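You operate a simulated robot arm through the tools that you are given. There is no shell and no other tool. Be economical: measure what you need, move in short steps, check, and stop when the job is done.

You are at the controls of a simulated robot arm. One attempt, no reset.

Task
Scuff the chipped spot on the fender plate and paint it over.
Fine: carrier stays off; both clamps down first; paint the whole spot; black block and paint brush back where they stood; step pin untouched. Set down upright: paint brush. A coat counts when it lies all over at full strength: go over it till it gets no stronger. What is to be rubbed or washed off counts as gone when no trace of it is left.

The check looks at the end state, three seconds after you hand in, the way a careful person would. Anything else that was tipped, shoved, dropped, spilled or broken makes it a failure.

Robot
A 6-joint arm with a two-finger gripper on a trunk, on a base that drives. Base frame: it is fixed to the floor where the robot stands at the start and does not move with it; the origin is under the middle of the robot, x ahead of it, y to its left, z up; the surface under the hand at the start is at about z = 980. Lengths are in mm, angles in rad, forces in N, time in s.
Its first joint turns from -2.897 to 2.897 rad. Places, roughly: blue fender clamp [900, -300, 1100]; carrier key [4200, -1500, 200]; carrier stop button [4100, -1700, 300]; loaded carrier [2000, 0, 300]; red fender clamp [700, -200, 1100]. Payload 2.54 kg.
The tool frame sits at the grasp point between the pads (the TCP): z along the fingers, y along the line on which they close. The tips reach 30 mm beyond it. Largest opening 116 mm; the body of the gripper starts 95 mm behind the TCP.
Orientation is that of the tool frame in the base frame, as a unit quaternion [w, x, y, z]. With the fingers straight down and closing along the base's y, the tool's x points along the base's -x, its y along +y and its z along -z.

Tools
- The arm moves only by the tool apply_moves. Its argument "motion" is a list of rows, each a list of 7 numbers: the shift along the tool's x, y, z in cm, then the turn, a rotation vector about the tool's x, y, z in degrees, then the finger opening in cm, from 0 to 11.6. In form: [[dx, dy, dz, rx, ry, rz, fingers], ...]. A call has 1 to 12 rows; each row is the pose to reach, as a shift and turn from the pose commanded when the call began, along the tool's axes at that moment. Rows are played at 5 a second. More than 50 mm and 0.15 rad between two rows, or a gripper value outside its range, and nothing of the call is played. A pose out of reach is approached as far as the arm can. The call stops where the force on the tool passes 90 N (or 10 N more than at its start, if that is more) or the arm is blocked; 0.2 s more then pass. The fingers move at their own pace (about 72 mm/s each) and stop on an object; they squeeze with about 38 N. The grip force told is the motor's: it shows also when the fingers shut on nothing. Time passes only in rows, and 0.2 s behind the last, so rows that repeat a pose let the fingers close. It gives the time, the measured TCP pose, the force on the tool (base axes), the opening and the grip force at its end, in the units of the frame above (readings bear some noise), with the torque about the TCP (base axes, N m) and any sound that the robot's microphone picked up.
- Cameras (640 x 400 px; columns grow to the right, rows downward): "scene" is now at [-101.5, 72.8, 1428.5]; the picture's right is [-0.99, -0.11, 0.00], its down [-0.05, 0.44, -0.90] and it looks along [0.10, -0.89, -0.45] (base axes); focal length 214 px, centre (320, 200). "wrist" rides on the gripper at [69, -15, -122] in the tool frame; the picture's right is [0.21, 0.98, 0.00], its down [-0.83, 0.18, -0.53] and it looks along [-0.52, 0.11, 0.85] (tool axes); focal length 251 px, centre (320, 200). There is no depth. A picture from a camera that has moved, and an enlarged one, comes with that camera's place and axes in the base frame and with its lens. The place of the scene camera against the robot may be out by one fixed shift of up to 25 mm in any direction.
- camera(camera): a new picture of that camera. It takes no simulated time.
- steer(legs): drives the robot by 1 to 6 legs, each [ahead, left, turn to the left] in mm, mm and rad, along the robot's own axes; the way and the turn of a leg run together, so that a leg with both is an arc; at most 1500 mm and 3.142 rad a leg. The arm and the cameras ride along, it lands a little off, and it stops where it bumps. It gives what a move gives.
- head_to(pan, tilt): turns the head with the scene camera to pan (to the left, within 2.094 rad either way) and tilt (down, from -0.506 to 1.204), counted from straight ahead of the robot. It gives what a move gives.
- close_up(camera, box): a new picture of the part [left, top, right, bottom] of that camera's present view, enlarged. It takes no simulated time.
- hand_in(): hands the job in; it is judged then, once.

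Go step by step. Nothing tells you exact positions but the pictures and the camera data: compare them with the known pose of the tool, close in by small moves and look again before you grip or let go. The budget is 120 turns and 90 pictures, counting those below and the enlarged ones. Unless the task says otherwise, let go and move clear before handing in.

The tools are called as name(argument=value, ...) on one line, values as JSON. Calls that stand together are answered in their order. apply_moves: Moves the arm, as the interface text tells. Its arguments: {"type":"object","properties":{"motion":{"type":"array","items":{"type":"array","items":{"type":"number"}}}},"required":["motion"]} The other tools are called the same way: steer (legs) drives the base; head_to (pan, tilt) turns the head that bears the scene camera; camera (camera) takes a picture; close_up (camera, box) takes an enlarged picture of a part of a camera's view; hand_in () hands the job in.

At the start:

```text
time_s: 0.0
position: [497.1, -459.3, 1359.1]
tcp_rot: [0.0, -0.001, 1.0, 0.0]
contact_force: [-0.8, -0.2, 0.7]
ft_torque: [0.0, -0.01, 0.04]
opening: 115.9
grip_force: 0.2
robot x, y, heading: [-1.9, -1.5, 0.001]
head pan, tilt: [-1.459, 0.461]
```

scene: 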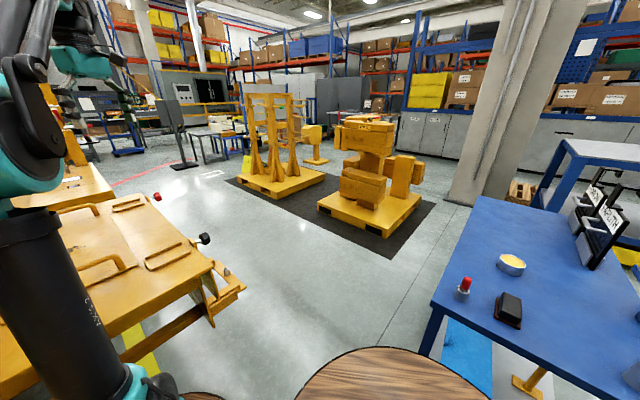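
wrist: 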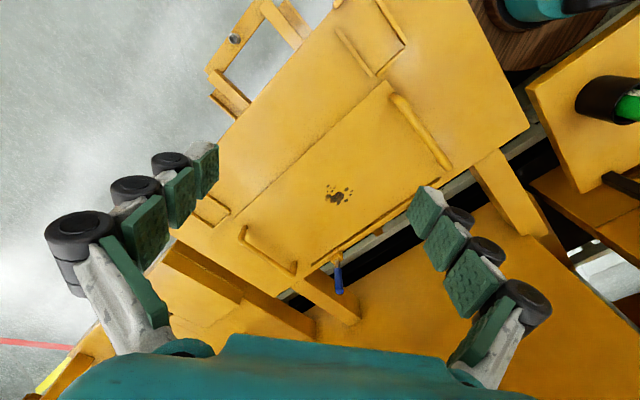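

I see the fender plate with a dark chipped spot under the wrist, and a blue table on the right with a black block. I'll look ahead with the head first.

head_to(pan=-0.4, tilt=0.6)

camera(camera="scene")

close_up(camera="wrist", box=[200, 80, 460, 300])

```text
time_s: 1.3
position: [496.8, -459.1, 1360.5]
tcp_rot: [-0.001, 0.0, 1.0, 0.0]
contact_force: [0.0, 0.5, 1.0]
ft_torque: [0.01, -0.01, 0.03]
opening: 115.8
grip_force: 0.1
robot x, y, heading: [0.4, 2.2, -0.002]
head pan, tilt: [-0.4, 0.6]
```

```text
87 pictures are left
camera scene: at [-30.3, 129.5, 1415.9], right [-0.39, -0.92, 0.0], down [-0.52, 0.22, -0.83], along [0.76, -0.32, -0.56], focal length 214 px, centre (320, 200)
```

scene: 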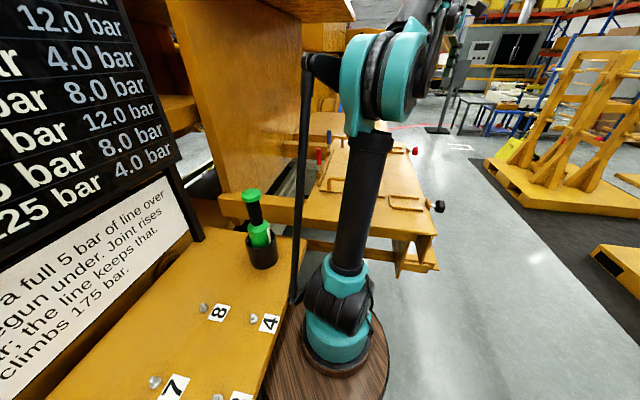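

```text
1.82 times, centred on (330, 190) of wrist
camera zoom: at [427.5, -473.8, 1480.4], right [-0.21, 0.98, 0.0], down [0.83, 0.18, 0.53], along [0.52, 0.11, -0.85], focal length 457 px, centre (302, 218)
```

zoom: 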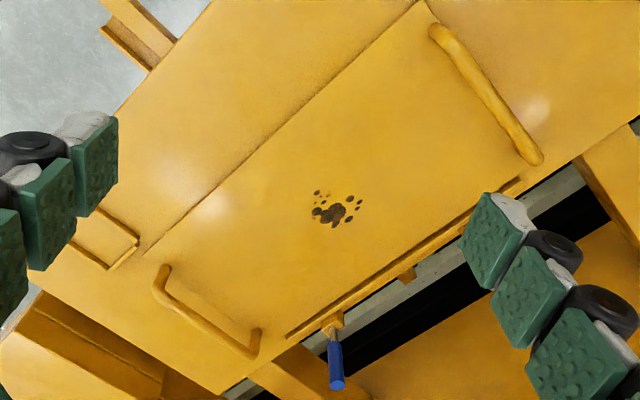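

There's a board with writing to the left and a green-handled brush in a black cup. I'll look left and read it.

head_to(pan=0.5, tilt=0.35)

camera(camera="scene")

head_to(pan=0.2, tilt=0.9)

camera(camera="scene")

```text
time_s: 2.5
position: [497.6, -458.6, 1360.3]
tcp_rot: [0.0, -0.001, 1.0, 0.0]
contact_force: [0.1, 1.0, -0.7]
ft_torque: [0.0, 0.01, -0.05]
opening: 116.1
grip_force: 0.0
robot x, y, heading: [-2.9, 0.8, 0.001]
head pan, tilt: [0.499, 0.351]
```

```text
85 pictures are left
camera scene: at [-29.9, 208.5, 1438.7], right [0.48, -0.88, 0.0], down [-0.3, -0.16, -0.94], along [0.82, 0.45, -0.34], focal length 214 px, centre (320, 200)
```

scene: 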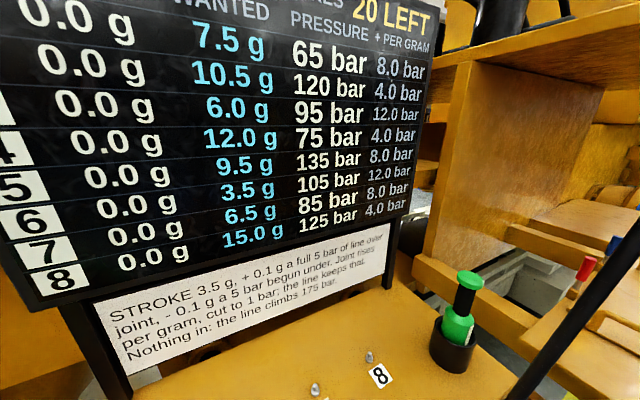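

```text
time_s: 3.5
position: [497.5, -459.0, 1359.4]
tcp_rot: [0.0, 0.0, 1.0, 0.0]
contact_force: [0.2, 0.8, 0.1]
ft_torque: [0.0, 0.01, -0.01]
opening: 116.0
grip_force: 0.1
robot x, y, heading: [3.6, -1.8, 0.002]
head pan, tilt: [0.201, 0.901]
```

```text
84 pictures are left
camera scene: at [-37.7, 179.1, 1391.2], right [0.2, -0.98, 0.0], down [-0.77, -0.16, -0.62], along [0.61, 0.12, -0.78], focal length 214 px, centre (320, 200)
```

scene: 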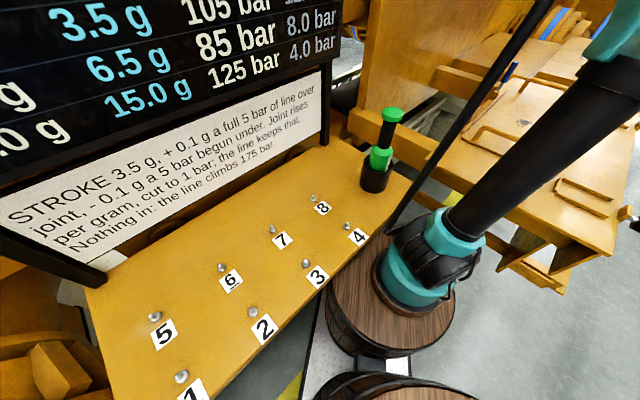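

The green gun and nipples belong to a different job. The blue table behind right holds a tin, red thing and the black block; let me look there and at the clamps.

head_to(pan=-2.0, tilt=0.6)

camera(camera="scene")

head_to(pan=-0.75, tilt=0.4)

camera(camera="scene")

```text
time_s: 5.5
position: [497.2, -459.2, 1361.0]
tcp_rot: [0.0, -0.001, 1.0, 0.0]
contact_force: [0.1, 0.0, 0.7]
ft_torque: [-0.04, -0.01, -0.01]
opening: 116.0
grip_force: 0.0
robot x, y, heading: [-3.8, -0.2, 0.003]
head pan, tilt: [-2.0, 0.6]
```

```text
83 pictures are left
camera scene: at [-148.5, 83.6, 1415.9], right [-0.91, 0.42, 0.0], down [0.23, 0.51, -0.82], along [-0.34, -0.75, -0.57], focal length 214 px, centre (320, 200)
```

scene: 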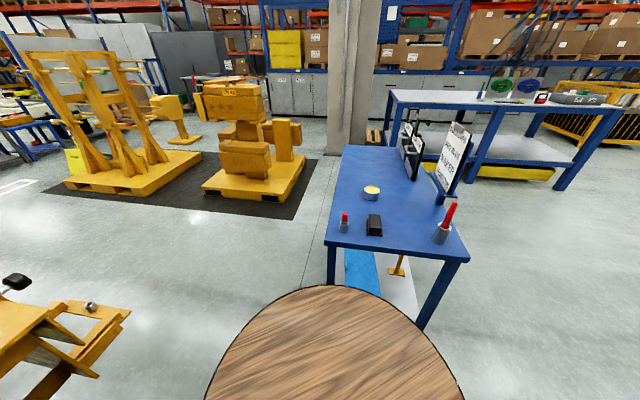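

```text
time_s: 7.0
position: [496.7, -458.5, 1359.9]
tcp_rot: [0.0, 0.001, 1.0, -0.001]
contact_force: [-0.4, -0.5, 0.1]
ft_torque: [0.02, 0.0, -0.02]
opening: 115.9
grip_force: 0.1
robot x, y, heading: [1.1, 1.0, 0.002]
head pan, tilt: [-0.75, 0.4]
```

```text
82 pictures are left
camera scene: at [-44.0, 100.8, 1434.1], right [-0.68, -0.73, 0.0], down [-0.28, 0.27, -0.92], along [0.67, -0.63, -0.39], focal length 214 px, centre (320, 200)
```

scene: 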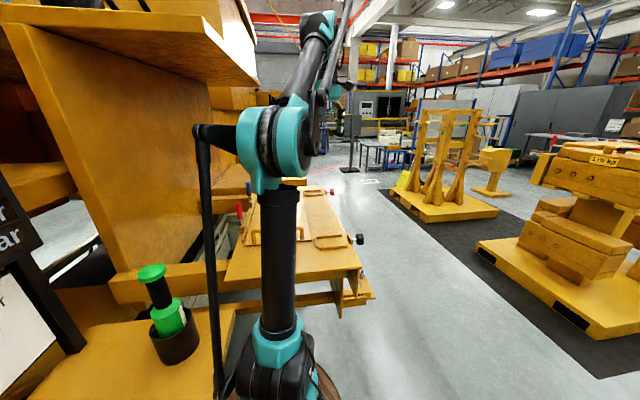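

Zooming in on the blue table: tools and placards.

head_to(pan=-2.09, tilt=0.5)

close_up(camera="scene", box=[270, 90, 470, 260])

close_up(camera="scene", box=[370, 90, 470, 170])

```text
time_s: 8.5
position: [496.8, -458.7, 1359.9]
tcp_rot: [0.001, 0.0, 1.0, 0.0]
contact_force: [0.2, 0.8, 0.8]
ft_torque: [0.05, 0.0, 0.02]
opening: 116.2
grip_force: 0.0
robot x, y, heading: [0.4, -0.5, 0.004]
head pan, tilt: [-2.089, 0.499]
```

```text
2.35 times, centred on (370, 175) of scene
camera zoom: at [-156.8, 84.9, 1425.0], right [-0.87, 0.49, 0.0], down [0.24, 0.42, -0.88], along [-0.43, -0.76, -0.48], focal length 505 px, centre (202, 259)
```

zoom: 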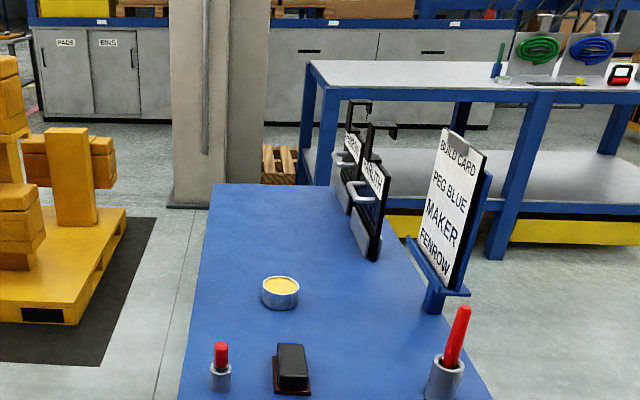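

```text
5.00 times, centred on (420, 130) of scene
camera zoom: at [-156.8, 84.9, 1425.0], right [-0.87, 0.49, 0.0], down [0.24, 0.42, -0.88], along [-0.43, -0.76, -0.48], focal length 1072 px, centre (-180, 550)
```

zoom: 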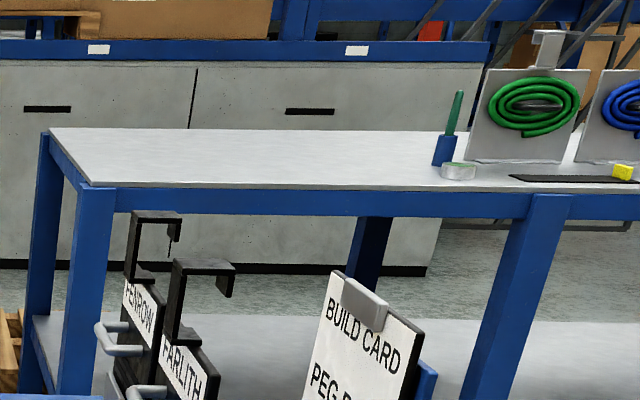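

Now a close look at the clamps from the scene camera.

head_to(pan=0.3, tilt=0.4)

close_up(camera="scene", box=[440, 120, 640, 300])

apply_moves(motion=[[0, -4.5, 0, 0, 0, 0, 11.6], [0, -9, 0, 0, 0, 0, 11.6], [0, -13, 0, 0, 0, 0, 11.6]])

camera(camera="wrist")

```text
time_s: 10.7
position: [496.7, -459.5, 1359.6]
tcp_rot: [0.0, 0.001, 1.0, 0.0]
contact_force: [0.2, 0.7, -0.5]
ft_torque: [-0.01, 0.0, 0.01]
opening: 115.9
grip_force: 0.1
robot x, y, heading: [2.9, -1.1, -0.0]
head pan, tilt: [0.3, 0.4]
```

```text
2.22 times, centred on (540, 210) of scene
camera zoom: at [-23.2, 191.3, 1434.1], right [0.3, -0.96, 0.0], down [-0.37, -0.11, -0.92], along [0.88, 0.27, -0.39], focal length 477 px, centre (-169, 178)
```

zoom: 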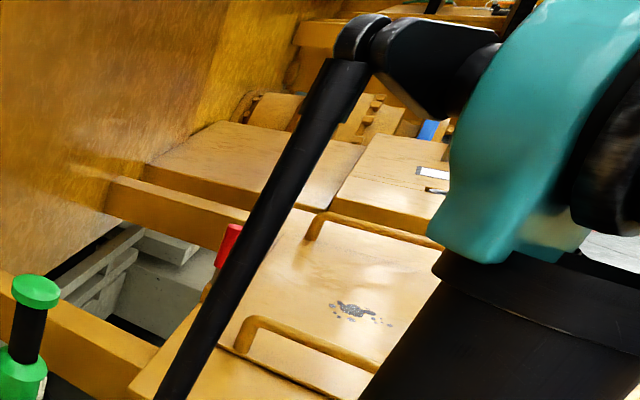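

```text
time_s: 11.5
position: [493.7, -584.3, 1359.0]
tcp_rot: [0.0, -0.002, 1.0, 0.0]
contact_force: [0.1, 0.5, 0.8]
ft_torque: [-0.15, -0.04, -0.04]
opening: 116.1
grip_force: 0.1
out of reach, approached as far as the arm can: row 3
robot x, y, heading: [-2.1, -1.6, 0.002]
head pan, tilt: [0.3, 0.4]
```

```text
78 pictures are left
camera wrist: at [425.0, -598.3, 1479.7], right [-0.22, 0.98, 0.0], down [0.83, 0.18, 0.53], along [0.52, 0.11, -0.85], focal length 251 px, centre (320, 200)
```

wrist: 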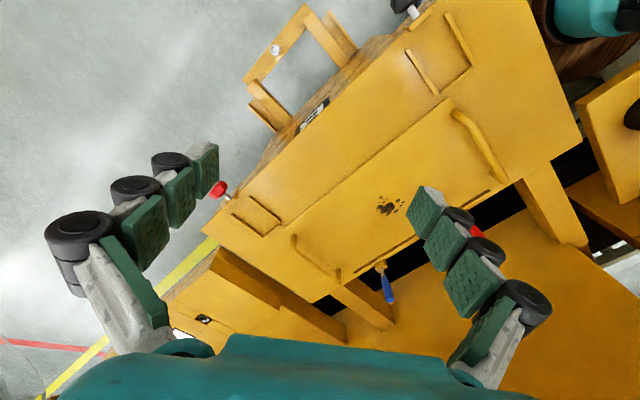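

The spot is at about (720,-363,965), and the blue lever is near its edge. I'll move the wrist for a better look at both clamps.

apply_moves(motion=[[1, 4.5, 0, 0, 0, 0, 11.6], [2, 9, 0, 0, 0, 0, 11.6], [3, 13.5, 0, 0, 0, 0, 11.6], [4, 18, 0, 0, 0, 0, 11.6], [5, 22.5, 0, 0, 0, 0, 11.6], [6, 27, 0, 0, 0, 0, 11.6], [7, 31, 0, 0, 0, 0, 11.6], [7, 31, 0, 0, 0, 0, 11.6]])

camera(camera="wrist")

```text
time_s: 13.3
position: [423.4, -275.3, 1354.0]
tcp_rot: [0.0, 0.0, 1.0, 0.0]
contact_force: [0.8, -0.3, 0.9]
ft_torque: [0.02, 0.04, -0.01]
opening: 115.9
grip_force: 0.1
robot x, y, heading: [1.2, -0.6, -0.004]
head pan, tilt: [0.3, 0.4]
```

```text
77 pictures are left
camera wrist: at [354.1, -290.0, 1475.4], right [-0.21, 0.98, 0.0], down [0.83, 0.18, 0.53], along [0.52, 0.11, -0.85], focal length 251 px, centre (320, 200)
```

wrist: 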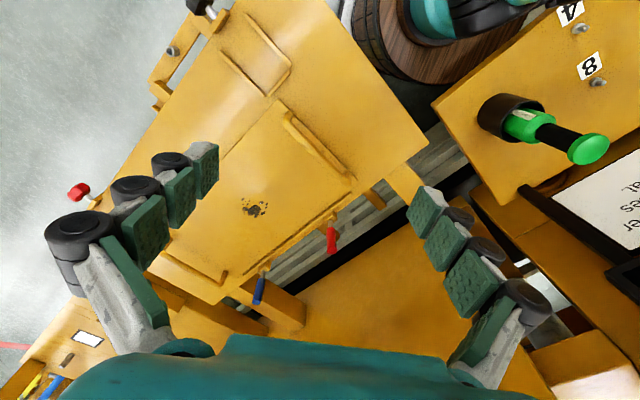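

Both levers stand upright: red near (700,-190), blue near (892,-330), tips near z 1100. I'll lower the wrist camera to look at the red clamp closely.

apply_moves(motion=[[-2.2, 1.5, 3.5, 0, 0, 0, 11.6], [-4.4, 3, 7, 0, 0, 0, 11.6], [-6.6, 4.5, 10.5, 0, 0, 0, 11.6], [-8.8, 6, 14, 0, 0, 0, 11.6], [-11, 7.5, 17.5, 0, 0, 0, 11.6], [-13, 9, 20.5, 0, 0, 0, 11.6], [-13, 9, 20.5, 0, 0, 0, 11.6]])

camera(camera="wrist")

close_up(camera="wrist", box=[190, 140, 390, 340])

```text
time_s: 14.9
position: [554.6, -184.3, 1149.5]
tcp_rot: [0.001, 0.0, 1.0, 0.0]
contact_force: [-0.1, 0.4, 0.1]
ft_torque: [0.01, 0.02, 0.0]
opening: 116.1
grip_force: 0.0
robot x, y, heading: [-1.3, -4.0, -0.001]
head pan, tilt: [0.3, 0.4]
```

```text
76 pictures are left
camera wrist: at [485.8, -198.7, 1270.7], right [-0.21, 0.98, 0.0], down [0.83, 0.18, 0.53], along [0.52, 0.11, -0.85], focal length 251 px, centre (320, 200)
```

wrist: 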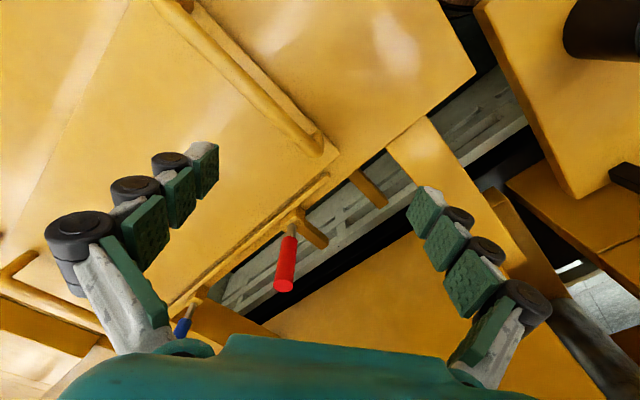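

```text
2.00 times, centred on (290, 240) of wrist
camera zoom: at [485.8, -198.7, 1270.7], right [-0.21, 0.98, 0.0], down [0.83, 0.18, 0.53], along [0.52, 0.11, -0.85], focal length 503 px, centre (380, 120)
```

zoom: 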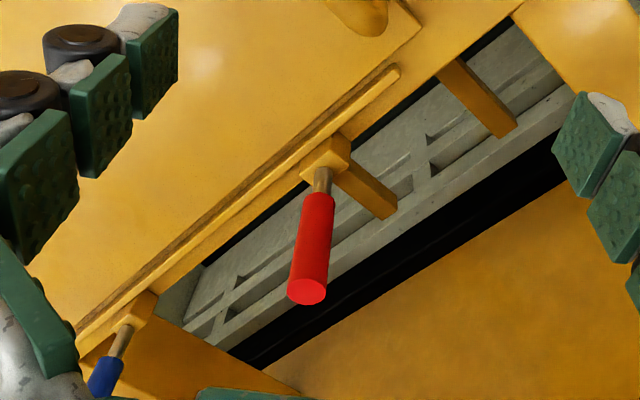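

Red lever: base about (700,-188,980), tip (701,-190,1105). Zooming to see its hinge.

close_up(camera="wrist", box=[255, 170, 345, 300])

```text
3.08 times, centred on (300, 235) of wrist
camera zoom: at [485.8, -198.7, 1270.7], right [-0.21, 0.98, 0.0], down [0.83, 0.18, 0.53], along [0.52, 0.11, -0.85], focal length 774 px, centre (382, 92)
```

zoom: 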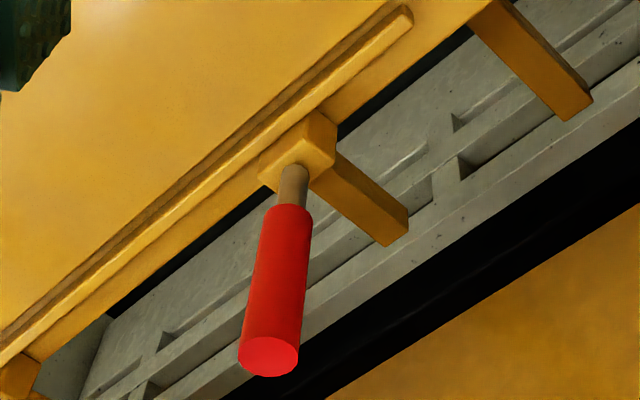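

I'll close the fingers and place them on the outer side of the red lever, then push it gently towards the plate.

apply_moves(motion=[[0, 2, -1.5, 0, 0, 0, 3], [-4.3, 4.5, -1.5, 0, 0, 0, 0], [-8.6, 4.5, -1.5, 0, 0, 0, 0], [-12.9, 4.5, -1.5, 0, 0, 0, 0], [-17.2, 4, -1.5, 0, 0, 0, 0], [-17.2, 4, 2, 0, 0, 0, 0], [-17.2, 4, 5, 0, 0, 0, 0], [-17.2, 4, 5, 0, 0, 0, 0]])

camera(camera="wrist")

```text
time_s: 16.7
position: [725.2, -148.1, 1095.6]
tcp_rot: [0.0, 0.0, 1.0, 0.001]
contact_force: [0.2, 0.2, 0.6]
ft_torque: [-0.01, -0.01, 0.02]
opening: 0.2
grip_force: 29.0
robot x, y, heading: [-3.5, 2.2, 0.002]
head pan, tilt: [0.3, 0.4]
```

```text
73 pictures are left
camera wrist: at [656.7, -162.8, 1216.3], right [-0.21, 0.98, 0.0], down [0.83, 0.18, 0.53], along [0.52, 0.11, -0.85], focal length 251 px, centre (320, 200)
```

wrist: 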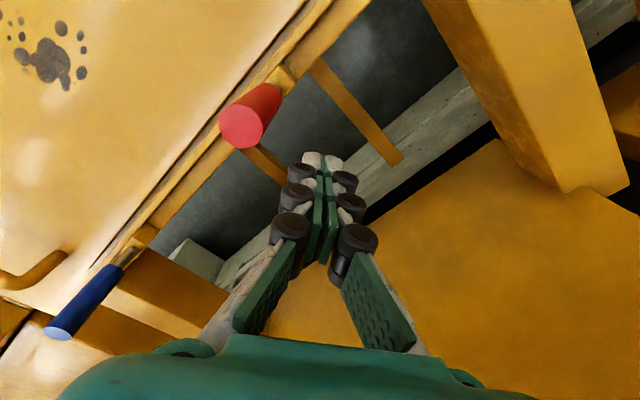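

apply_moves(motion=[[0.6, -0.8, 0, 0, 0, 0, 0], [1.2, -1.6, 0, 0, 0, 0, 0], [1.8, -2.4, 0, 0, 0, 0, 0], [2.4, -3.2, 0, 0, 0, 0, 0], [2.7, -3.6, 0, 0, 0, 0, 0]])

camera(camera="wrist")

```text
time_s: 17.9
position: [701.0, -182.9, 1097.8]
tcp_rot: [0.0, 0.0, 1.0, 0.0]
contact_force: [0.3, 0.9, 0.1]
ft_torque: [0.01, -0.02, -0.04]
opening: 0.0
grip_force: 28.8
robot x, y, heading: [-0.3, -1.2, 0.003]
head pan, tilt: [0.3, 0.4]
```

```text
72 pictures are left
camera wrist: at [631.2, -197.3, 1219.0], right [-0.21, 0.98, 0.0], down [0.83, 0.18, 0.53], along [0.52, 0.11, -0.85], focal length 251 px, centre (320, 200)
```

wrist: 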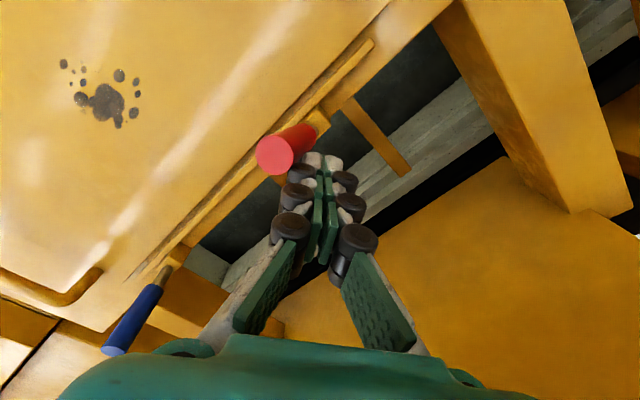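

The lever leans easily towards the plate. I continue the push.

apply_moves(motion=[[0.9, -1.2, 0.3, 0, 0, 0, 0], [1.8, -2.4, 0.8, 0, 0, 0, 0], [2.7, -3.6, 1.5, 0, 0, 0, 0], [3.6, -4.8, 2.4, 0, 0, 0, 0], [4.2, -5.7, 3.2, 0, 0, 0, 0]])

camera(camera="wrist")

```text
time_s: 19.1
position: [657.9, -238.3, 1067.9]
tcp_rot: [0.0, 0.0, 1.0, 0.001]
contact_force: [0.0, -0.7, -0.9]
ft_torque: [0.03, -0.01, 0.01]
opening: 0.0
grip_force: 28.3
robot x, y, heading: [-0.2, -3.6, -0.003]
head pan, tilt: [0.3, 0.4]
```

```text
71 pictures are left
camera wrist: at [588.3, -252.2, 1188.8], right [-0.21, 0.98, 0.0], down [0.83, 0.18, 0.53], along [0.52, 0.11, -0.85], focal length 251 px, centre (320, 200)
```

wrist: 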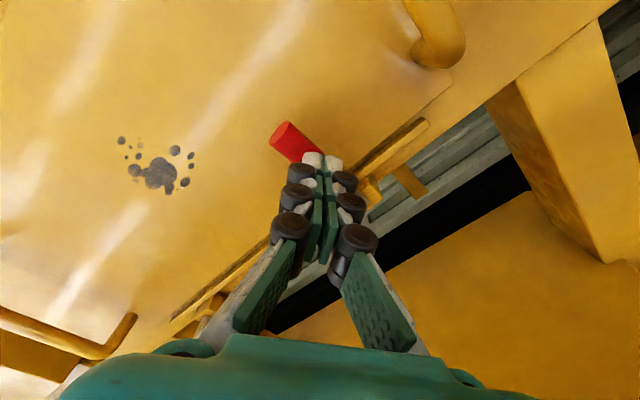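

apply_moves(motion=[[0.6, -0.9, 0.5, 0, 0, 0, 0], [1.2, -1.8, 1.2, 0, 0, 0, 0], [1.2, -1.8, 2, 0, 0, 0, 0], [1.2, -1.8, 2.8, 0, 0, 0, 0], [1.2, -1.8, 3.4, 0, 0, 0, 0]])

camera(camera="wrist")

```text
time_s: 19.7
position: [649.7, -250.8, 1059.1]
tcp_rot: [0.004, -0.004, 1.0, 0.003]
contact_force: [-2.4, 13.5, 49.5]
ft_torque: [0.0, 0.05, 0.0]
opening: 0.1
grip_force: 28.7
robot x, y, heading: [-0.4, 1.1, 0.0]
head pan, tilt: [0.3, 0.4]
stopped in row 3: the force on the tool passed its limit at 110 N (the readings are from after the stop); the commanded pose is now the measured one
```

```text
70 pictures are left
camera wrist: at [579.5, -266.1, 1179.7], right [-0.22, 0.98, 0.0], down [0.82, 0.18, 0.54], along [0.53, 0.12, -0.84], focal length 251 px, centre (320, 200)
```

wrist: 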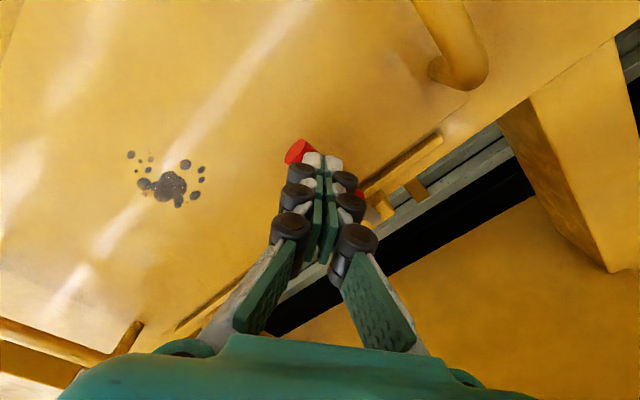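

The lever seems to have met its stop. I back off upwards and look.

apply_moves(motion=[[1, -1, -3, 0, 0, 0, 0], [4, -1, -6, 0, 0, 0, 0], [8, 0, -8, 0, 0, 0, 0]])

camera(camera="wrist")

close_up(camera="wrist", box=[250, 120, 450, 245])

```text
time_s: 20.5
position: [573.3, -256.6, 1137.2]
tcp_rot: [0.003, -0.003, 1.0, 0.003]
contact_force: [0.2, 0.6, 0.5]
ft_torque: [0.02, 0.07, 0.02]
opening: 0.0
grip_force: 28.8
robot x, y, heading: [2.2, -2.6, 0.006]
head pan, tilt: [0.3, 0.4]
```

```text
69 pictures are left
camera wrist: at [502.6, -272.7, 1257.4], right [-0.22, 0.98, 0.0], down [0.82, 0.18, 0.54], along [0.53, 0.12, -0.84], focal length 251 px, centre (320, 200)
```

wrist: 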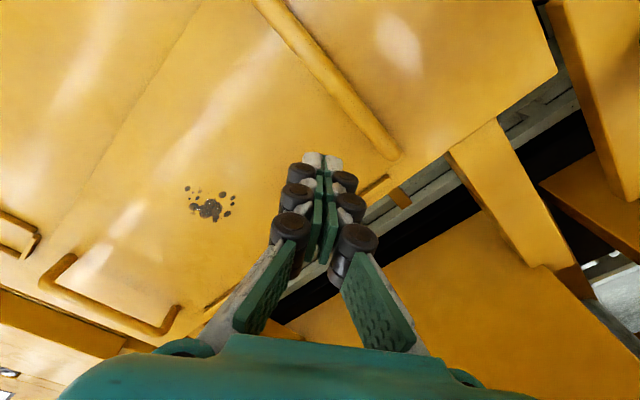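

```text
3.20 times, centred on (350, 182) of wrist
camera zoom: at [502.6, -272.7, 1257.4], right [-0.22, 0.98, 0.0], down [0.82, 0.18, 0.54], along [0.53, 0.12, -0.84], focal length 805 px, centre (224, 256)
```

zoom: 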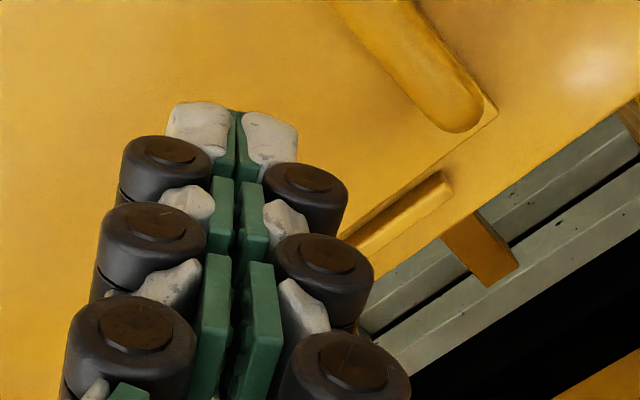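

Fingers hide the lever now; I'll move sideways (to -y, and open) to see it.

apply_moves(motion=[[0, -4, -1, 0, 0, 0, 4], [0, -8, -2, 0, 0, 0, 8], [0, -9, -3, 0, 0, 0, 11.6], [0, -9, -3, 0, 0, 0, 11.6]])

camera(camera="wrist")

close_up(camera="wrist", box=[240, 140, 440, 300])

```text
time_s: 21.5
position: [569.7, -344.9, 1165.9]
tcp_rot: [0.004, -0.003, 1.0, 0.003]
contact_force: [0.0, 0.3, 0.2]
ft_torque: [-0.01, -0.01, 0.03]
opening: 115.5
grip_force: 0.1
robot x, y, heading: [2.9, 2.0, -0.001]
head pan, tilt: [0.3, 0.4]
```

```text
67 pictures are left
camera wrist: at [500.3, -360.0, 1286.4], right [-0.22, 0.98, 0.0], down [0.82, 0.18, 0.54], along [0.53, 0.12, -0.84], focal length 251 px, centre (320, 200)
```

wrist: 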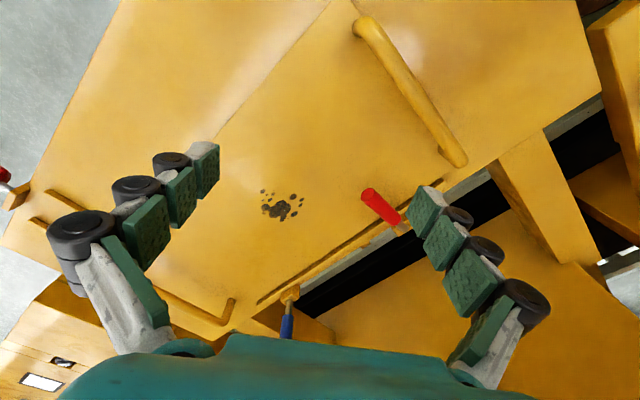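

```text
2.50 times, centred on (340, 220) of wrist
camera zoom: at [500.3, -360.0, 1286.4], right [-0.22, 0.98, 0.0], down [0.82, 0.18, 0.54], along [0.53, 0.12, -0.84], focal length 629 px, centre (270, 150)
```

zoom: 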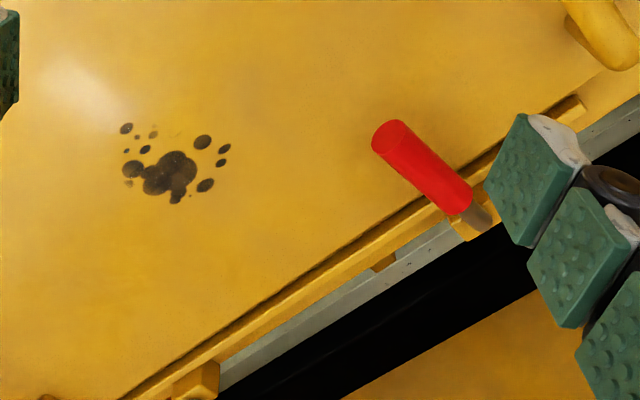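

The red lever lies over at about 65°. I'll press slowly near its tip to check it's fully down.

apply_moves(motion=[[-3, 4, 0, 0, 0, 0, 5], [-6, 7, 1, 0, 0, 0, 0], [-7.1, 8.3, 4, 0, 0, 0, 0], [-7.1, 8.3, 7.5, 0, 0, 0, 0], [-7.1, 8.3, 8.5, 0, 0, 0, 0], [-7.1, 8.3, 9.2, 0, 0, 0, 0], [-7.1, 8.3, 9.7, 0, 0, 0, 0], [-7.1, 8.3, 10.1, 0, 0, 0, 0], [-7.1, 8.3, 10.4, 0, 0, 0, 0], [-7.1, 8.3, 10.7, 0, 0, 0, 0], [-7.1, 8.3, 11.0, 0, 0, 0, 0], [-7.1, 8.3, 11.3, 0, 0, 0, 0]])

```text
time_s: 24.0
position: [640.2, -259.8, 1061.0]
tcp_rot: [0.005, -0.003, 1.0, 0.002]
contact_force: [-8.2, 6.9, 53.1]
ft_torque: [-0.23, 0.04, -0.09]
opening: 0.1
grip_force: 28.6
robot x, y, heading: [2.1, -1.1, 0.0]
head pan, tilt: [0.3, 0.4]
stopped in row 12: the force on the tool passed its limit at 101 N (the readings are from after the stop); the commanded pose is now the measured one
```

Hard stop: the red clamp is down. Next the blue one, same way: to its outer side.

apply_moves(motion=[[0, 0, -4.5, 0, 0, 0, 0], [-1, 1, -9, 0, 0, 0, 0], [-5.5, 1.5, -9.5, 0, 0, 0, 0], [-10, 1, -9.5, 0, 0, 0, 0], [-14.5, 0.5, -9.5, 0, 0, 0, 0], [-19, 0, -9.5, 0, 0, 0, 0], [-23.5, -1, -9.5, 0, 0, 0, 0], [-27.5, -2, -9.5, 0, 0, 0, 0], [-27.5, -2, -9.5, 0, 0, 0, 0]])

camera(camera="wrist")

```text
time_s: 26.0
position: [919.6, -277.8, 1157.6]
tcp_rot: [0.004, -0.003, 1.0, 0.002]
contact_force: [-1.3, 0.7, -0.1]
ft_torque: [-0.01, -0.01, -0.04]
opening: 0.0
grip_force: 28.5
robot x, y, heading: [0.4, 0.7, 0.001]
head pan, tilt: [0.3, 0.4]
```

```text
65 pictures are left
camera wrist: at [849.0, -293.2, 1277.5], right [-0.22, 0.98, 0.0], down [0.82, 0.18, 0.54], along [0.53, 0.12, -0.84], focal length 251 px, centre (320, 200)
```

wrist: 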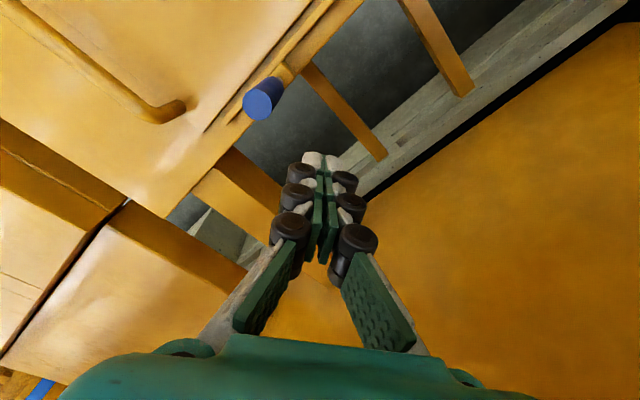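

apply_moves(motion=[[0, 0, 3.2, 0, 0, 0, 0], [0, 0, 6, 0, 0, 0, 0], [0.6, -0.9, 6, 0, 0, 0, 0], [1.2, -1.9, 6, 0, 0, 0, 0], [1.8, -2.9, 6, 0, 0, 0, 0], [2.5, -3.9, 6, 0, 0, 0, 0], [3.2, -4.9, 6.3, 0, 0, 0, 0], [4.0, -6, 6.8, 0, 0, 0, 0], [4.8, -7.1, 7.5, 0, 0, 0, 0], [5.6, -8.2, 8.4, 0, 0, 0, 0], [6.2, -9.1, 9.1, 0, 0, 0, 0]])

camera(camera="wrist")

```text
time_s: 28.4
position: [855.9, -372.3, 1066.4]
tcp_rot: [0.005, -0.003, 1.0, 0.003]
contact_force: [0.0, 0.6, -0.8]
ft_torque: [0.01, -0.01, 0.03]
opening: 0.0
grip_force: 28.5
robot x, y, heading: [-1.0, 0.5, 0.005]
head pan, tilt: [0.3, 0.4]
```

```text
64 pictures are left
camera wrist: at [785.3, -386.9, 1185.5], right [-0.22, 0.98, 0.0], down [0.82, 0.18, 0.54], along [0.53, 0.12, -0.84], focal length 251 px, centre (320, 200)
```

wrist: 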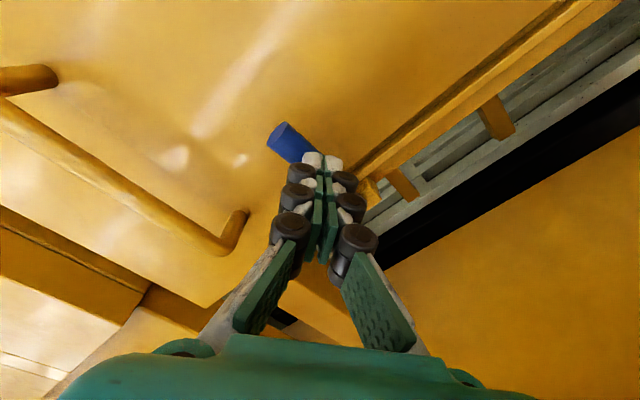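

Same state as red before the final press. I finish with an inward move and slow press.

apply_moves(motion=[[0.6, -0.9, 0.2, 0, 0, 0, 0], [1.2, -1.8, 0.5, 0, 0, 0, 0], [1.2, -1.8, 0.9, 0, 0, 0, 0], [1.2, -1.8, 1.2, 0, 0, 0, 0], [1.2, -1.8, 1.5, 0, 0, 0, 0], [1.2, -1.8, 1.8, 0, 0, 0, 0], [1.2, -1.8, 2.1, 0, 0, 0, 0]])

```text
time_s: 29.4
position: [844.2, -385.5, 1059.8]
tcp_rot: [0.007, -0.004, 1.0, 0.002]
contact_force: [-0.8, 5.9, 46.1]
ft_torque: [-0.18, -0.1, 0.01]
opening: 0.1
grip_force: 28.4
robot x, y, heading: [-0.9, 3.8, 0.004]
head pan, tilt: [0.3, 0.4]
stopped in row 4: the force on the tool passed its limit at 99 N (the readings are from after the stop); the commanded pose is now the measured one
```

Blue is down too. I rise and retreat to look at the plate.

apply_moves(motion=[[1, -0.5, -4, 0, 0, 0, 0], [4, -0.5, -7, 0, 0, 0, 0], [8, -0.5, -9, 0, 0, 0, 2], [12.5, -0.5, -10, 0, 0, 0, 5], [17, 0, -11, 0, 0, 0, 8], [21, 0, -12, 0, 0, 0, 11.6], [25, 0, -13, 0, 0, 0, 11.6], [25, 0, -13, 0, 0, 0, 11.6]])

camera(camera="wrist")

close_up(camera="wrist", box=[260, 120, 420, 300])

```text
time_s: 31.2
position: [591.9, -390.8, 1181.8]
tcp_rot: [0.007, -0.003, 1.0, 0.002]
contact_force: [-0.3, 1.1, 0.2]
ft_torque: [-0.02, 0.0, 0.01]
opening: 116.1
grip_force: 0.0
robot x, y, heading: [-2.0, -1.5, 0.0]
head pan, tilt: [0.3, 0.4]
```

```text
63 pictures are left
camera wrist: at [520.8, -406.3, 1301.2], right [-0.22, 0.98, 0.0], down [0.82, 0.18, 0.55], along [0.53, 0.12, -0.84], focal length 251 px, centre (320, 200)
```

wrist: 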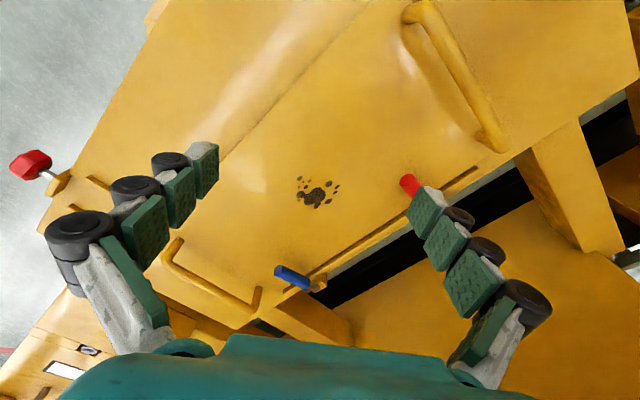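

```text
2.22 times, centred on (340, 210) of wrist
camera zoom: at [520.8, -406.3, 1301.2], right [-0.22, 0.98, 0.0], down [0.82, 0.18, 0.55], along [0.53, 0.12, -0.84], focal length 559 px, centre (276, 178)
```

zoom: 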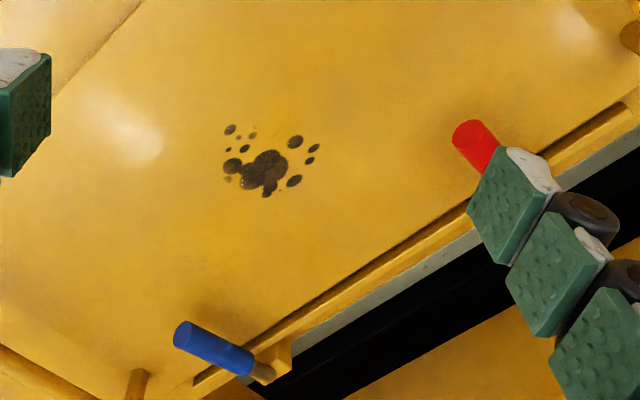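

Both clamps are down. Before driving, I look down around the base for free room.

apply_moves(motion=[[2, 0, -4, 0, 0, 0, 11.6], [4, 0, -8, 0, 0, 0, 11.6], [7, 0, -12, 0, 0, 0, 6], [10, 0, -16, 0, 0, 0, 3]])

head_to(pan=-0.7, tilt=1.2)

camera(camera="scene")

head_to(pan=-2.09, tilt=1.2)

camera(camera="scene")

head_to(pan=1.2, tilt=1.2)

camera(camera="scene")

```text
time_s: 32.2
position: [491.6, -389.6, 1341.2]
tcp_rot: [0.006, -0.004, 1.0, 0.001]
contact_force: [-0.5, 1.6, 0.6]
ft_torque: [0.01, 0.05, 0.0]
opening: 42.9
grip_force: 1.9
robot x, y, heading: [4.2, -1.6, 0.001]
head pan, tilt: [0.3, 0.4]
```

```text
time_s: 33.5
position: [492.0, -391.0, 1340.3]
tcp_rot: [0.006, -0.004, 1.0, 0.002]
contact_force: [0.2, -0.5, -1.4]
ft_torque: [0.02, -0.01, 0.01]
opening: 30.1
grip_force: 0.1
robot x, y, heading: [-1.1, 0.1, -0.001]
head pan, tilt: [-0.7, 1.201]
```

```text
61 pictures are left
camera scene: at [-68.3, 128.2, 1371.3], right [-0.64, -0.77, 0.0], down [-0.71, 0.6, -0.36], along [0.28, -0.23, -0.93], focal length 214 px, centre (320, 200)
```

scene: 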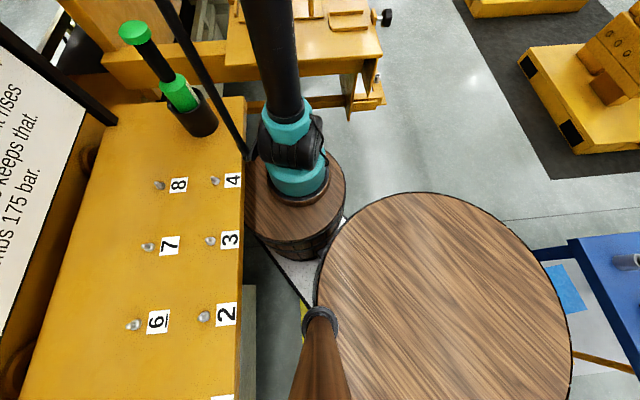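

```text
time_s: 35.0
position: [492.5, -389.2, 1339.1]
tcp_rot: [0.007, -0.003, 1.0, 0.002]
contact_force: [0.0, -0.2, -0.6]
ft_torque: [0.03, 0.05, 0.01]
opening: 29.8
grip_force: 0.0
robot x, y, heading: [-0.7, -0.5, 0.003]
head pan, tilt: [-2.089, 1.201]
```

```text
60 pictures are left
camera scene: at [-138.8, 115.6, 1371.3], right [-0.87, 0.49, 0.0], down [0.46, 0.81, -0.36], along [-0.18, -0.32, -0.93], focal length 214 px, centre (320, 200)
```

scene: 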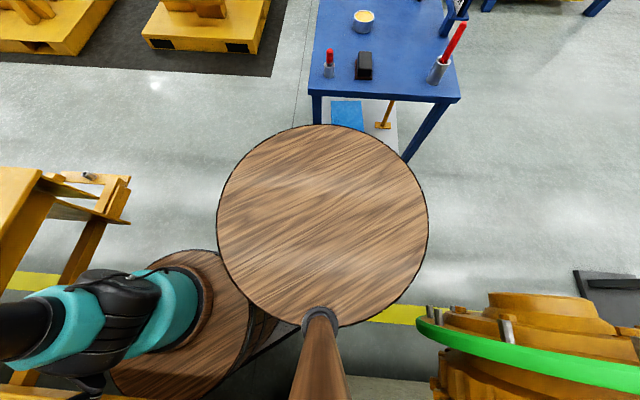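

```text
time_s: 37.8
position: [493.2, -390.3, 1340.2]
tcp_rot: [0.006, -0.004, 1.0, 0.002]
contact_force: [-0.9, -0.9, 0.8]
ft_torque: [0.0, -0.01, 0.0]
opening: 29.9
grip_force: 0.0
robot x, y, heading: [1.9, 1.8, 0.001]
head pan, tilt: [1.201, 1.201]
```

```text
59 pictures are left
camera scene: at [-91.0, 216.4, 1371.3], right [0.93, -0.36, 0.0], down [-0.34, -0.87, -0.36], along [0.13, 0.34, -0.93], focal length 214 px, centre (320, 200)
```

scene: 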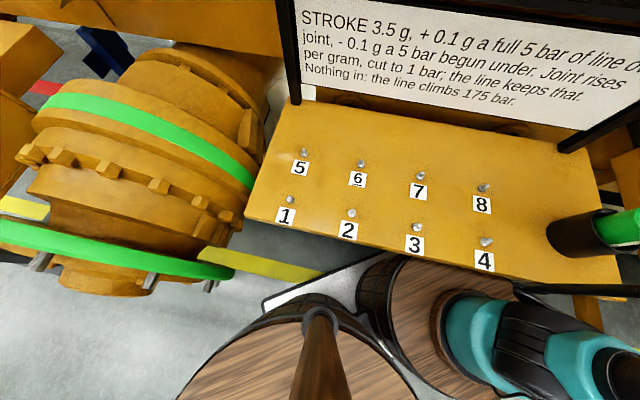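

The robot (two barrels) stands between shelf, carrier and blue table (top ≈ z 820, block ≈ (-623,-428), tin ≈ (-771,-647), brush cup ≈ (-834,-279)). I'll back off and turn right so both the table and the plate are in reach, in small legs.

steer(legs=[[-180, -100, 0]])

steer(legs=[[10, -90, -0.45]])

head_to(pan=-1.4, tilt=1.0)

camera(camera="scene")

```text
time_s: 39.4
position: [308.0, -489.6, 1340.2]
tcp_rot: [0.007, -0.004, 1.0, 0.001]
contact_force: [0.8, 0.5, 0.3]
ft_torque: [-0.02, -0.02, 0.01]
opening: 30.0
grip_force: 0.1
robot x, y, heading: [-182.1, -98.8, 0.004]
head pan, tilt: [1.201, 1.201]
```

```text
time_s: 41.1
position: [75.4, -758.7, 1340.5]
tcp_rot: [0.008, 0.222, 0.975, 0.0]
contact_force: [0.0, 0.5, -0.4]
ft_torque: [0.02, 0.0, 0.01]
opening: 29.9
grip_force: 0.1
robot x, y, heading: [-195.2, -192.6, -0.452]
head pan, tilt: [1.201, 1.201]
```

```text
time_s: 43.5
position: [75.2, -758.5, 1342.1]
tcp_rot: [0.008, 0.222, 0.975, 0.0]
contact_force: [-0.1, -0.7, -0.1]
ft_torque: [-0.02, -0.02, -0.01]
opening: 30.0
grip_force: 0.0
robot x, y, heading: [-190.7, -190.5, -0.449]
head pan, tilt: [-1.4, 1.0]
```

```text
58 pictures are left
camera scene: at [-247.9, -57.3, 1383.9], right [-0.96, 0.28, 0.0], down [0.23, 0.81, -0.54], along [-0.15, -0.52, -0.84], focal length 214 px, centre (320, 200)
```

scene: 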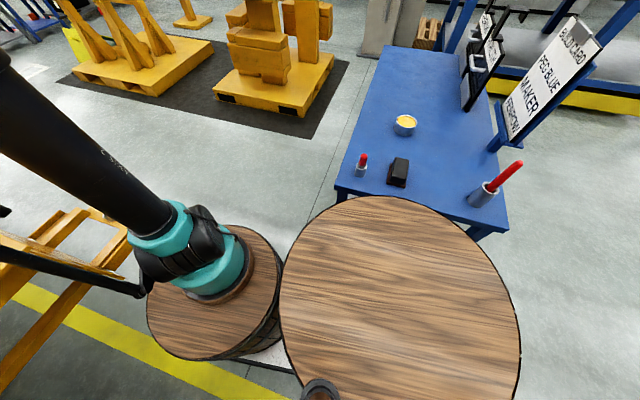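

All clear so far. Next leg to the working stance.

steer(legs=[[136, -45, -0.45]])

head_to(pan=-1.2, tilt=0.8)

camera(camera="scene")

```text
time_s: 45.2
position: [-118.9, -940.8, 1340.6]
tcp_rot: [0.007, 0.433, 0.901, -0.002]
contact_force: [0.3, -0.3, 0.5]
ft_torque: [-0.01, -0.02, 0.0]
opening: 29.6
grip_force: 0.1
robot x, y, heading: [-113.1, -312.5, -0.901]
head pan, tilt: [-1.4, 1.0]
```

```text
time_s: 45.9
position: [-117.4, -939.9, 1341.1]
tcp_rot: [0.007, 0.434, 0.901, -0.002]
contact_force: [-0.2, -1.5, 0.1]
ft_torque: [0.0, 0.01, 0.01]
opening: 29.9
grip_force: 0.0
robot x, y, heading: [-115.0, -311.0, -0.903]
head pan, tilt: [-1.201, 0.799]
```

```text
57 pictures are left
camera scene: at [-104.7, -181.2, 1399.0], right [-0.86, 0.51, 0.0], down [0.36, 0.62, -0.7], along [-0.35, -0.6, -0.72], focal length 214 px, centre (320, 200)
```

scene: 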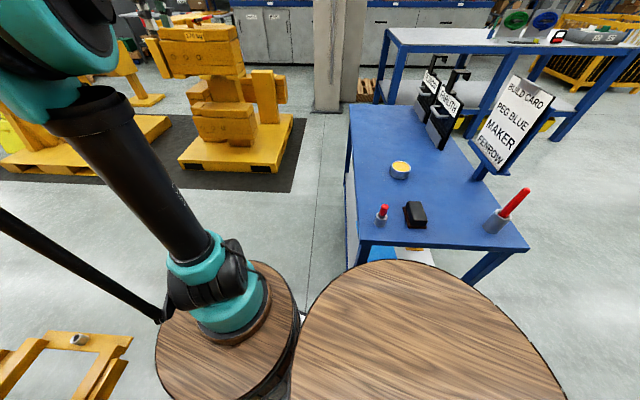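

I take the wrist round over the blue table, turned to face it.

apply_moves(motion=[[4.22, -1.6, 0, 0, 0, 8.4, 3], [8.44, -3.2, 0, 0, 0, 16.8, 3], [12.66, -4.8, 0, 0, 0, 25.2, 3], [16.88, -6.4, 0, 0, 0, 33.6, 3], [21.1, -8, 0, 0, 0, 42, 3], [25.3, -9.6, 0.8, 0, 0, 50.4, 3], [29.3, -9.2, 1.6, 0, 0, 58.8, 6], [33.2, -8.9, 2.4, 0, 0, 67.2, 9], [37.2, -8.5, 3.2, 0, 0, 75.6, 11], [41.2, -8.2, 4, 0, 0, 84, 11], [45.1, -7.8, 4.8, 0, 0, 92.4, 11], [49.1, -7.4, 5.6, 0, 0, 100.8, 11]])

camera(camera="wrist")

```text
time_s: 48.5
position: [-481.4, -606.7, 1276.0]
tcp_rot: [0.005, 0.971, 0.24, 0.004]
contact_force: [0.5, -0.2, -0.7]
ft_torque: [0.02, 0.05, -0.05]
opening: 109.7
grip_force: 0.1
robot x, y, heading: [-112.5, -311.0, -0.903]
head pan, tilt: [-1.201, 0.799]
```

```text
56 pictures are left
camera wrist: at [-429.7, -558.4, 1396.7], right [0.64, -0.77, 0.01], down [-0.65, -0.54, 0.53], along [-0.4, -0.35, -0.85], focal length 251 px, centre (320, 200)
```

wrist: 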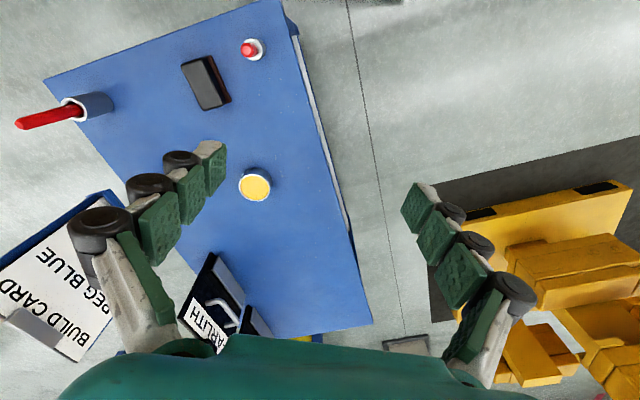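

The items are visible: block at about (-622,-432). Zooming in to see the shapes.

close_up(camera="wrist", box=[10, 20, 290, 210])

close_up(camera="scene", box=[360, 150, 540, 260])

```text
2.11 times, centred on (150, 115) of wrist
camera zoom: at [-429.7, -558.4, 1396.7], right [0.64, -0.77, 0.01], down [-0.65, -0.54, 0.53], along [-0.4, -0.35, -0.85], focal length 529 px, centre (678, 379)
```

zoom: 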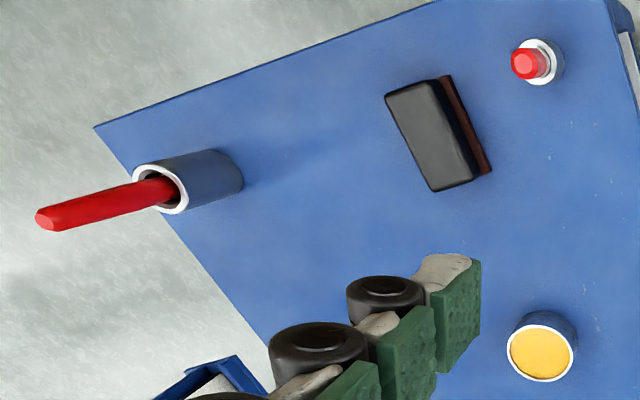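

```text
3.56 times, centred on (450, 205) of scene
camera zoom: at [-104.5, -181.4, 1399.0], right [-0.86, 0.51, 0.0], down [0.36, 0.62, -0.7], along [-0.35, -0.6, -0.72], focal length 763 px, centre (-142, 182)
```

zoom: 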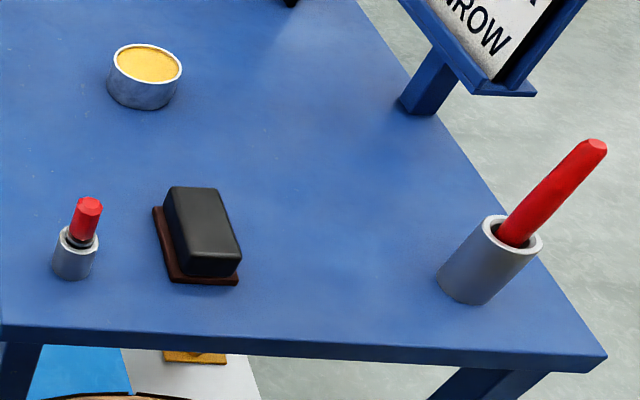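

The block (black grip on brown abrasive) is centred near (-629,-434) with its long side along (-.58,-.82). I move above it, aligned to close across its short side.

apply_moves(motion=[[-0.6, -2.6, 3.5, 0, 0, -4, 11.6], [-1.2, -5.2, 7, 0, 0, -8, 11.6], [-1.8, -7.8, 10.5, 0, 0, -12, 11.6], [-2.4, -10.4, 14, 0, 0, -16, 11.6], [-3, -13, 17.5, 0, 0, -20, 11.6], [-3.6, -15.6, 21, 0, 0, -24, 11.6], [-4.2, -18.2, 24, 0, 0, -27, 11.6], [-4.7, -20.5, 27, 0, 0, -27, 11.6], [-5, -22.2, 30, 0, 0, -27, 11.6], [-5, -22.2, 30, 0, 0, -27, 11.6]])

camera(camera="wrist")

```text
time_s: 50.7
position: [-627.8, -433.6, 972.9]
tcp_rot: [0.006, 0.888, 0.46, 0.004]
contact_force: [-0.5, 0.7, -0.3]
ft_torque: [-0.05, 0.0, 0.03]
opening: 115.9
grip_force: 0.0
robot x, y, heading: [-113.6, -314.2, -0.899]
head pan, tilt: [-1.201, 0.799]
```

```text
53 pictures are left
camera wrist: at [-601.7, -367.0, 1093.3], right [0.92, -0.39, 0.01], down [-0.33, -0.77, 0.54], along [-0.2, -0.5, -0.84], focal length 251 px, centre (320, 200)
```

wrist: 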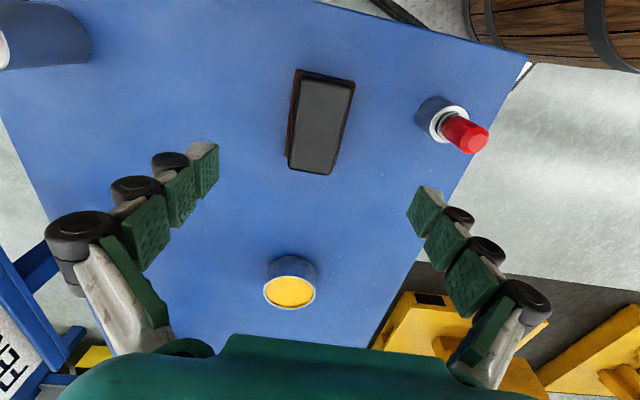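

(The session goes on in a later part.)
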